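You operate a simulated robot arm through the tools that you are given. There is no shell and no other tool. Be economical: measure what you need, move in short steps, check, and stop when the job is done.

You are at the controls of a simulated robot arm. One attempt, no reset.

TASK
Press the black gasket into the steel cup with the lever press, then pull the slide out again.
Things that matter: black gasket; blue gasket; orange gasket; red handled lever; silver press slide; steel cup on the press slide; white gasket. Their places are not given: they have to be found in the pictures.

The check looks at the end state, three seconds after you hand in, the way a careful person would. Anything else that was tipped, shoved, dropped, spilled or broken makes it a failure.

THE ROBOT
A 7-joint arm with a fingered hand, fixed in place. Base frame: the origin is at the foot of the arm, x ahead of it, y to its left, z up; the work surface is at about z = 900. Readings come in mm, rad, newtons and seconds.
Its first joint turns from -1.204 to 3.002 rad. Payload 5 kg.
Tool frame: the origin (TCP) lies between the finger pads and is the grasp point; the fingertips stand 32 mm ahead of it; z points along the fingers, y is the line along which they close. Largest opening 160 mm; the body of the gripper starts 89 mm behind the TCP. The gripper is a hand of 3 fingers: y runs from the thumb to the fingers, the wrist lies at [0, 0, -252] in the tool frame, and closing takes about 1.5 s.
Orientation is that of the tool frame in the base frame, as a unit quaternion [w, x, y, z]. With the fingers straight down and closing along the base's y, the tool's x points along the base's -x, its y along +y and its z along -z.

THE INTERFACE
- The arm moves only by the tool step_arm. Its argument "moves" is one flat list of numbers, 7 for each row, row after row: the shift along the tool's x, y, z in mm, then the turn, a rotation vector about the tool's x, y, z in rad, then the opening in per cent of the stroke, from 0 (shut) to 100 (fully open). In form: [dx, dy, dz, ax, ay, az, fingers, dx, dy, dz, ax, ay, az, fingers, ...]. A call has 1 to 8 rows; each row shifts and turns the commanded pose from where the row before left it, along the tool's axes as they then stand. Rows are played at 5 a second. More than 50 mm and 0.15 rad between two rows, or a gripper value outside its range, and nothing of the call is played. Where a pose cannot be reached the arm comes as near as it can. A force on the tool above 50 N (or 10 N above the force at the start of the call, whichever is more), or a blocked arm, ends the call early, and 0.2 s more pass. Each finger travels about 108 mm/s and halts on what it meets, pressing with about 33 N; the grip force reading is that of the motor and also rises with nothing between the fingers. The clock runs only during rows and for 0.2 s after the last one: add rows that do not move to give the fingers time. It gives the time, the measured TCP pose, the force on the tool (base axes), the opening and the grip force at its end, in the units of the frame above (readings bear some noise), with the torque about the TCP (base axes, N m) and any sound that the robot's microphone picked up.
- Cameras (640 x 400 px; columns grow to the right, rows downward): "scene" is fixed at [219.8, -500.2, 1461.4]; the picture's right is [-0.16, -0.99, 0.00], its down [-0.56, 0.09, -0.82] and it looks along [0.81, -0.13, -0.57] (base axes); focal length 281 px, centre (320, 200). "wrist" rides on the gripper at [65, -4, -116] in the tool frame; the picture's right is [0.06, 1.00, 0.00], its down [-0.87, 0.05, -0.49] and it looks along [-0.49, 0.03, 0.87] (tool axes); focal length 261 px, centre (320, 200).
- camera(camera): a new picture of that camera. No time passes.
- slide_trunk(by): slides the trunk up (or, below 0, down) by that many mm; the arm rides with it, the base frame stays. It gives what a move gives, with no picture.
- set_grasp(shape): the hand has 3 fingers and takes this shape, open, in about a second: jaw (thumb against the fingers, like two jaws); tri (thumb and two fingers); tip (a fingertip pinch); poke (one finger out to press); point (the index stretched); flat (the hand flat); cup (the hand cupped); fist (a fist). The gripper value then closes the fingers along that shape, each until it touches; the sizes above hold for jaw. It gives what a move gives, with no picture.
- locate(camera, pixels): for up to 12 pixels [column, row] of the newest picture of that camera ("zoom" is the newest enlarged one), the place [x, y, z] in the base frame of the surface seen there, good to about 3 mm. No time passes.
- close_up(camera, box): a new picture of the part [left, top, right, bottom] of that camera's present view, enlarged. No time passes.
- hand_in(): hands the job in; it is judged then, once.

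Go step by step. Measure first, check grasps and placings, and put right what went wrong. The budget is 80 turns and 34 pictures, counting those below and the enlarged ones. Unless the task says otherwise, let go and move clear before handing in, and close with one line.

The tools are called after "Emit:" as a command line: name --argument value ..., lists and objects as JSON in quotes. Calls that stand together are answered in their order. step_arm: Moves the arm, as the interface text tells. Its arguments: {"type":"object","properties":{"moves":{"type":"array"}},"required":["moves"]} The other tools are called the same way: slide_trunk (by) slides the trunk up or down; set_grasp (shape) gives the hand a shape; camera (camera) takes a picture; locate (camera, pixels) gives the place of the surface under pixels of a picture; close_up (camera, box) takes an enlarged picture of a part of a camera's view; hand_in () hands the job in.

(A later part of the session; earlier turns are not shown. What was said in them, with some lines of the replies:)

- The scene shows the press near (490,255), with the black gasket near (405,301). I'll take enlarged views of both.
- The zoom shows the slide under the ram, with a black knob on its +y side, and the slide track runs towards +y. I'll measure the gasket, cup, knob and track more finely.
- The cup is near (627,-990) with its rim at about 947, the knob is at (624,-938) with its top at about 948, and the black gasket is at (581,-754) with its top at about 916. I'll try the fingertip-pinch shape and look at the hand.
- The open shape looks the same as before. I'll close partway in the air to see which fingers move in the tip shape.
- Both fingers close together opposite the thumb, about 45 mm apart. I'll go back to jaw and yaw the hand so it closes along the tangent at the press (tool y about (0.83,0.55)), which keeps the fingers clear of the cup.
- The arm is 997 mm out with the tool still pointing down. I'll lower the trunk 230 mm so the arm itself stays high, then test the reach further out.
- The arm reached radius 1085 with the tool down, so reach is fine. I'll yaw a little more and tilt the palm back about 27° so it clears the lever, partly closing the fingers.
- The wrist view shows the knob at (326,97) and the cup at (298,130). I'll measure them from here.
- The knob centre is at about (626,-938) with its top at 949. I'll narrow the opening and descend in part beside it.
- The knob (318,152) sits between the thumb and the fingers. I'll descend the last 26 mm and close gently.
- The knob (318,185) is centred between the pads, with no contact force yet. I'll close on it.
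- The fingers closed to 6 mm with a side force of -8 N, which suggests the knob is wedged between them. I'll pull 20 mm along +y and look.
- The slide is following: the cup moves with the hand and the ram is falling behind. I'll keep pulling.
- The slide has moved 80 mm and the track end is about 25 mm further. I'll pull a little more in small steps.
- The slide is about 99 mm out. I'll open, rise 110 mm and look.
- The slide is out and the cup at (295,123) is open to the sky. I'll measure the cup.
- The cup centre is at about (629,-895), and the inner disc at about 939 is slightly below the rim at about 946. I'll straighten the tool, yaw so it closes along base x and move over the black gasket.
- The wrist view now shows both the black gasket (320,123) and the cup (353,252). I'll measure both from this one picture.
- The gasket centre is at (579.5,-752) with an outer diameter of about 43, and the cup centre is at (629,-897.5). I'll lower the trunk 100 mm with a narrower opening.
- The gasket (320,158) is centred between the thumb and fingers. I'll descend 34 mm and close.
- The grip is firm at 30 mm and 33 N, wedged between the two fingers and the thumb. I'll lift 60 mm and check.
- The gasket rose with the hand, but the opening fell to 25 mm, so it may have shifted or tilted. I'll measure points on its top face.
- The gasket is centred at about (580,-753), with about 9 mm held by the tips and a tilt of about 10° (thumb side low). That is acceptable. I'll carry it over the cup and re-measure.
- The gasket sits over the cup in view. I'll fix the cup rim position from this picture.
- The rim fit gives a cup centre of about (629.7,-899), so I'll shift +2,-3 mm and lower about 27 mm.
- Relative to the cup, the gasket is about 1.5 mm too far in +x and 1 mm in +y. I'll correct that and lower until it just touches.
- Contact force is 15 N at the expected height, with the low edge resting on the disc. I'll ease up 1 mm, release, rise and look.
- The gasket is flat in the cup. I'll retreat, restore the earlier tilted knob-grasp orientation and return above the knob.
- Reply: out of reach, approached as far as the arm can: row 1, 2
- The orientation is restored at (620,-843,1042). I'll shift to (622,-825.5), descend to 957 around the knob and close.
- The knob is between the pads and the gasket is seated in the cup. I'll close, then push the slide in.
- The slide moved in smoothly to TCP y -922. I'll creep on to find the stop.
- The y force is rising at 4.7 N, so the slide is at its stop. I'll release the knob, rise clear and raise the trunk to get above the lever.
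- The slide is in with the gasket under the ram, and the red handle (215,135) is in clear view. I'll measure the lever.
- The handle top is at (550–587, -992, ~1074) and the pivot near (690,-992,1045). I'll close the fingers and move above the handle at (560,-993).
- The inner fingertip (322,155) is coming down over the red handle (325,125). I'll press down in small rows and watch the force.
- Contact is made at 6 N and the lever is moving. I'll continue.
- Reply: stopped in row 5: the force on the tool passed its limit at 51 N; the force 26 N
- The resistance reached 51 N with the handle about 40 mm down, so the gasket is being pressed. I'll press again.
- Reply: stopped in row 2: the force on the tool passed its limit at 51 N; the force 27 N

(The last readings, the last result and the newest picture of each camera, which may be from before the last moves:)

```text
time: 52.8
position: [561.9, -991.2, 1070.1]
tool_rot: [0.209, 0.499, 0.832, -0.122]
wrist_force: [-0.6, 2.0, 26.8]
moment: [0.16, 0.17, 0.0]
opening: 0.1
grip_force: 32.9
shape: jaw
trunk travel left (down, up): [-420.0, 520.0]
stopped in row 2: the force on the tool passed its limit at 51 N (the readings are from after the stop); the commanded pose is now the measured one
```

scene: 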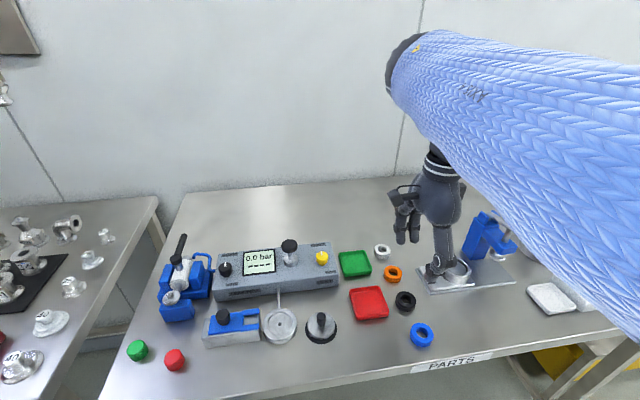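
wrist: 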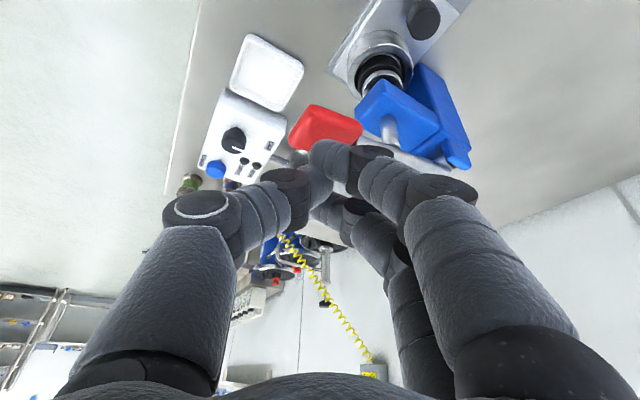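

It stopped at nearly the same height. I'll look to see whether the ram is fully down or the hand is touching something else.

Emit:
close_up --camera "wrist" --box '[240, 0, 480, 200]'

Emit:
locate --camera "zoom" --pixels '[[150, 230], [200, 250], [260, 250], [300, 200], [350, 150], [320, 130]]'

```text
2.00 times, centred on (360, 100) of wrist
```

zoom: 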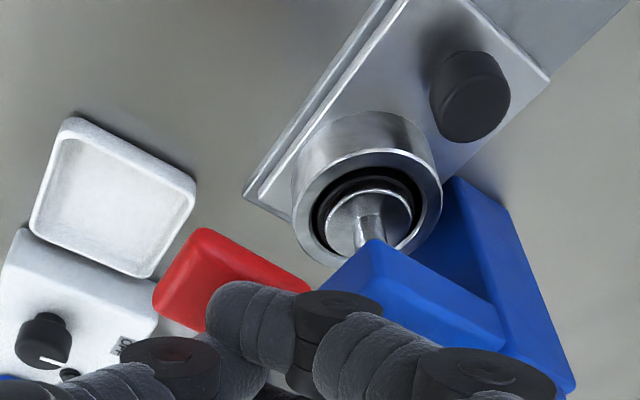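

```text
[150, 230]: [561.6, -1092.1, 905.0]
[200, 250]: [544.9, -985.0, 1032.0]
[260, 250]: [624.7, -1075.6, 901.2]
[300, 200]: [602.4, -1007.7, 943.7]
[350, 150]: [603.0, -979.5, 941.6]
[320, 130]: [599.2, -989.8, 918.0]
```

The ram foot is down inside the cup with the black gasket ring around it. I'll measure depths of foot and gasket relative to the rim.

Emit:
locate --camera "zoom" --pixels '[[345, 215], [400, 205], [325, 195], [345, 182], [380, 176], [415, 190], [372, 160], [305, 220], [435, 190], [360, 172], [335, 225]]'

```text
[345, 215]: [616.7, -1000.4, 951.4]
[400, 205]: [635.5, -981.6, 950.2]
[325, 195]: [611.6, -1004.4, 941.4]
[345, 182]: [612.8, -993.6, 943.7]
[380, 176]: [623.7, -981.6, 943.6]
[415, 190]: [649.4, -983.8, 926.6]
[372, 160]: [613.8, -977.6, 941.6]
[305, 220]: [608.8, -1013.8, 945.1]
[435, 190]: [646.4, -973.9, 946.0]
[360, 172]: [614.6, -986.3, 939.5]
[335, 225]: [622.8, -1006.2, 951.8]
```

The gasket top is at about 943, below the rim at about 945.5, with the foot on it. I'll apply one more slow press near the limit to confirm it has bottomed.

Emit:
step_arm --moves '[0.4, 0, 0.8, 0, 0, 0, 0, 0.4, 0, 0.8, 0, 0, 0, 0, 0.4, 0, 0.8, 0, 0, 0, 0, 0.3, 0, 0.5, 0, 0, 0, 0, 0, 0, 0, 0, 0, 0, 0, 0, 0, 0, 0, 0, 0, 0]'

```text
time: 53.8
position: [562.8, -993.6, 1069.9]
tool_rot: [0.212, 0.499, 0.831, -0.122]
wrist_force: [-0.8, 1.4, 26.5]
moment: [0.12, 0.18, 0.01]
opening: 0.2
grip_force: 33.3
shape: jaw
trunk travel left (down, up): [-420.0, 520.0]
stopped in row 4: the force on the tool passed its limit at 52 N (the readings are from after the stop); the commanded pose is now the measured one
```

It is rigid, so it has bottomed. I'll rise 75 mm and see whether the lever springs back.

Emit:
step_arm --moves '[-4.5, 0, -8.9, 0, 0, 0, 0, -9, 0, -17.8, 0, 0, 0, 0, -9, 0, -17.8, 0, 0, 0, 0, -11.3, 0, -22.3, 0, 0, 0, 0, 0, 0, 0, 0, 0, 0, 0]'

Emit:
camera --camera "wrist"

Emit:
locate --camera "wrist" --pixels '[[325, 115], [325, 125], [310, 120], [345, 125], [380, 80], [390, 70], [380, 130]]'

```text
time: 55.0
position: [562.9, -994.6, 1137.9]
tool_rot: [0.208, 0.5, 0.832, -0.12]
wrist_force: [1.4, 1.3, -0.2]
moment: [-0.02, 0.01, 0.0]
opening: 0.3
grip_force: 32.7
shape: jaw
trunk travel left (down, up): [-420.0, 520.0]
```

```text
3 pictures are left
```

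wrist: 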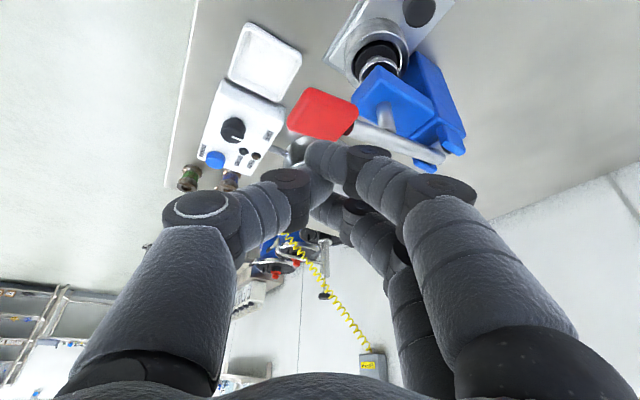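

```text
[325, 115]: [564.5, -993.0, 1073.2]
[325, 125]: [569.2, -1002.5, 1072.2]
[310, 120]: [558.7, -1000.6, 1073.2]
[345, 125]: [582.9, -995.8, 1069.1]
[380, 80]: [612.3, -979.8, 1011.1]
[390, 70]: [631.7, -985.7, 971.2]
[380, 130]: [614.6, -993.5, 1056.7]
```

The lever sprung back to 1073. I'll return above the knob, then lower the trunk.

Emit:
step_arm --moves '[7.6, 21.2, -3.9, 0, 0, 0, 0, 7.6, 21.2, -3.9, 0, 0, 0, 0, 7.6, 21.2, -3.9, 0, 0, 0, 0, 7.6, 21.2, -3.9, 0, 0, 0, 0, 0, 0, 0, 0, 0, 0, 28, 0, 0, 0, 0, 0, 0, 28, 0, 0, 0, 0, 0, 0, 28]'

Emit:
slide_trunk --by -120

```text
time: 56.6
position: [621.8, -923.2, 1138.5]
tool_rot: [0.21, 0.499, 0.832, -0.12]
wrist_force: [-0.5, 0.8, 0.2]
moment: [0.02, 0.01, 0.02]
opening: 44.1
grip_force: 0.1
shape: jaw
trunk travel left (down, up): [-420.0, 520.0]
```

```text
time: 58.1
position: [621.1, -924.1, 1019.2]
tool_rot: [0.21, 0.499, 0.832, -0.121]
wrist_force: [0.6, -0.2, -0.1]
moment: [0.0, -0.04, -0.03]
opening: 44.3
grip_force: 0.1
shape: jaw
trunk travel left (down, up): [-300.0, 640.0]
```

I'm above the knob at (621,-924,1019). I'll descend 61 mm to the earlier grasp height.

Emit:
step_arm --moves '[7.5, -0.9, 18.6, 0, 0, 0, 28, 9, 0, 17.8, 0, 0, 0, 28, 9, 0, 17.9, 0, 0, 0, 28, 0, 0, 0, 0, 0, 0, 28]'

Emit:
step_arm --moves '[0, 0, 0, 0, 0, 0, 8, 0, 0, 0, 0, 0, 0, 8, 0, 0, 0, 0, 0, 0, 5, 0, 0, 0, 0, 0, 0, 5, 0, 0, 0, 0, 0, 0, 5]'

```text
time: 59.1
position: [622.4, -926.3, 958.6]
tool_rot: [0.209, 0.5, 0.832, -0.12]
wrist_force: [-0.4, 0.1, 0.2]
moment: [0.03, 0.0, -0.04]
opening: 44.2
grip_force: 0.0
shape: jaw
trunk travel left (down, up): [-300.0, 640.0]
```

```text
time: 60.3
position: [621.9, -926.6, 957.7]
tool_rot: [0.207, 0.5, 0.832, -0.121]
wrist_force: [-8.1, 4.8, -7.3]
moment: [0.18, 0.21, -0.06]
opening: 7.9
grip_force: 33.0
shape: jaw
trunk travel left (down, up): [-300.0, 640.0]
```

The knob is gripped at 7.9 mm and 33 N. I'll pull the slide out about 100 mm.

Emit:
step_arm --moves '[7.9, 4.7, -4, 0, 0, 0, 5, 7.9, 4.7, -4, 0, 0, 0, 5, 7.9, 4.7, -4, 0, 0, 0, 5, 7.9, 4.7, -4, 0, 0, 0, 5, 7.9, 4.7, -4, 0, 0, 0, 5, 0, 0, 0, 0, 0, 0, 5]'

Emit:
step_arm --moves '[7.9, 4.7, -4, 0, 0, 0, 5, 7.9, 4.7, -4, 0, 0, 0, 5, 7.9, 4.7, -4, 0, 0, 0, 5, 7.9, 4.7, -4, 0, 0, 0, 5, 3.9, 2.35, -2, 0, 0, 0, 5, 3.9, 2.35, -2, 0, 0, 0, 5, 0, 0, 0, 0, 0, 0, 5]'

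```text
time: 61.7
position: [621.0, -876.5, 958.2]
tool_rot: [0.208, 0.5, 0.832, -0.121]
wrist_force: [-11.2, 1.1, -6.1]
moment: [0.04, 0.26, -0.03]
opening: 7.6
grip_force: 32.9
shape: jaw
trunk travel left (down, up): [-300.0, 640.0]
```

```text
time: 63.3
position: [621.1, -825.2, 958.1]
tool_rot: [0.208, 0.5, 0.832, -0.122]
wrist_force: [-8.0, -8.2, 2.1]
moment: [-0.19, 0.26, -0.08]
opening: 7.5
grip_force: 33.2
shape: jaw
trunk travel left (down, up): [-300.0, 640.0]
```

The y force of -8 N says the outer stop is reached. I'll release, rise and check.

Emit:
step_arm --moves '[0, 0, 0, 0, 0, 0, 28, 0, 0, 0, 0, 0, 0, 28, 0, 0, 0, 0, 0, 0, 28, -9, 0, -18, 0, 0, 0, 28, -11.3, 0, -22.3, 0, 0, 0, 28, -11.3, 0, -22.3, 0, 0, 0, 28, -9, 0, -17.8, 0, 0, 0, 28, 0, 0, 0, 0, 0, 0, 28]'

Emit:
close_up --camera "wrist" --box '[230, 30, 400, 230]'

Emit:
locate --camera "zoom" --pixels '[[250, 200], [270, 180], [300, 200], [270, 220], [220, 200], [330, 180]]'

```text
time: 65.1
position: [619.9, -824.1, 1046.5]
tool_rot: [0.21, 0.499, 0.832, -0.121]
wrist_force: [-0.2, -0.2, -0.1]
moment: [-0.02, 0.0, -0.06]
opening: 44.4
grip_force: 0.1
shape: jaw
trunk travel left (down, up): [-300.0, 640.0]
```

```text
2.00 times, centred on (315, 130) of wrist
```

zoom: 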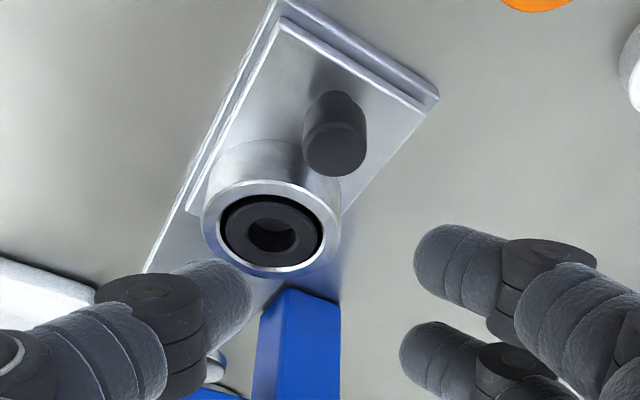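

```text
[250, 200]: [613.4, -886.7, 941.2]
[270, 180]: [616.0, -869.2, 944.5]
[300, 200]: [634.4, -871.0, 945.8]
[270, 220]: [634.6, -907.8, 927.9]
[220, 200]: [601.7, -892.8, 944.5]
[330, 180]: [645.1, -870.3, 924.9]
```

The slide is out and the black gasket is seated below the rim (top at about 941, rim at about 945). I'll move the hand well clear and check the scene once.

Emit:
step_arm --moves '[-9, 0, -17.8, 0, 0, 0, 40, -9, 0, -17.8, 0, 0, 0, 40, -9, 0, -17.8, 0, 0, 0, 40, 15, 0, -30, 0, 0, 0, 40, 15, 0, -30, 0, 0, 0, 40, 15, 0, -30, 0, 0, 0, 40, 0, 0, 0, 0, 0, 0, 40]'

Emit:
slide_trunk --by 150

Emit:
camera --camera "scene"

```text
time: 66.7
position: [579.3, -751.2, 1164.4]
tool_rot: [0.208, 0.5, 0.832, -0.12]
wrist_force: [-0.3, 0.1, 0.7]
moment: [0.01, 0.01, 0.01]
opening: 63.2
grip_force: 0.0
shape: jaw
trunk travel left (down, up): [-300.0, 640.0]
```

```text
time: 68.5
position: [580.5, -752.5, 1316.4]
tool_rot: [0.209, 0.499, 0.833, -0.12]
wrist_force: [0.1, -0.2, -0.5]
moment: [-0.02, -0.03, -0.01]
opening: 63.4
grip_force: 0.1
shape: jaw
trunk travel left (down, up): [-450.0, 490.0]
```

```text
1 pictures are left
```

scene: 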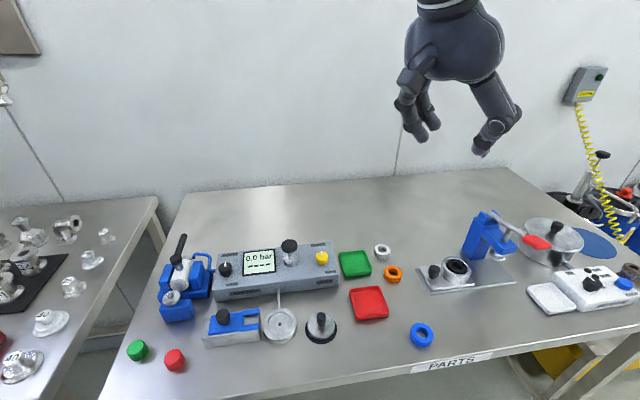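

The scene shows the slide out with the black gasket in the cup (457,266), the lever up, everything else where it was and the hand clear. I'm handing in.

Emit:
hand_in

```text
The job is handed in.
```

The black gasket is pressed into the steel cup, sitting about 4 mm below the rim, the slide is pulled out to its stop, and the job is handed in.
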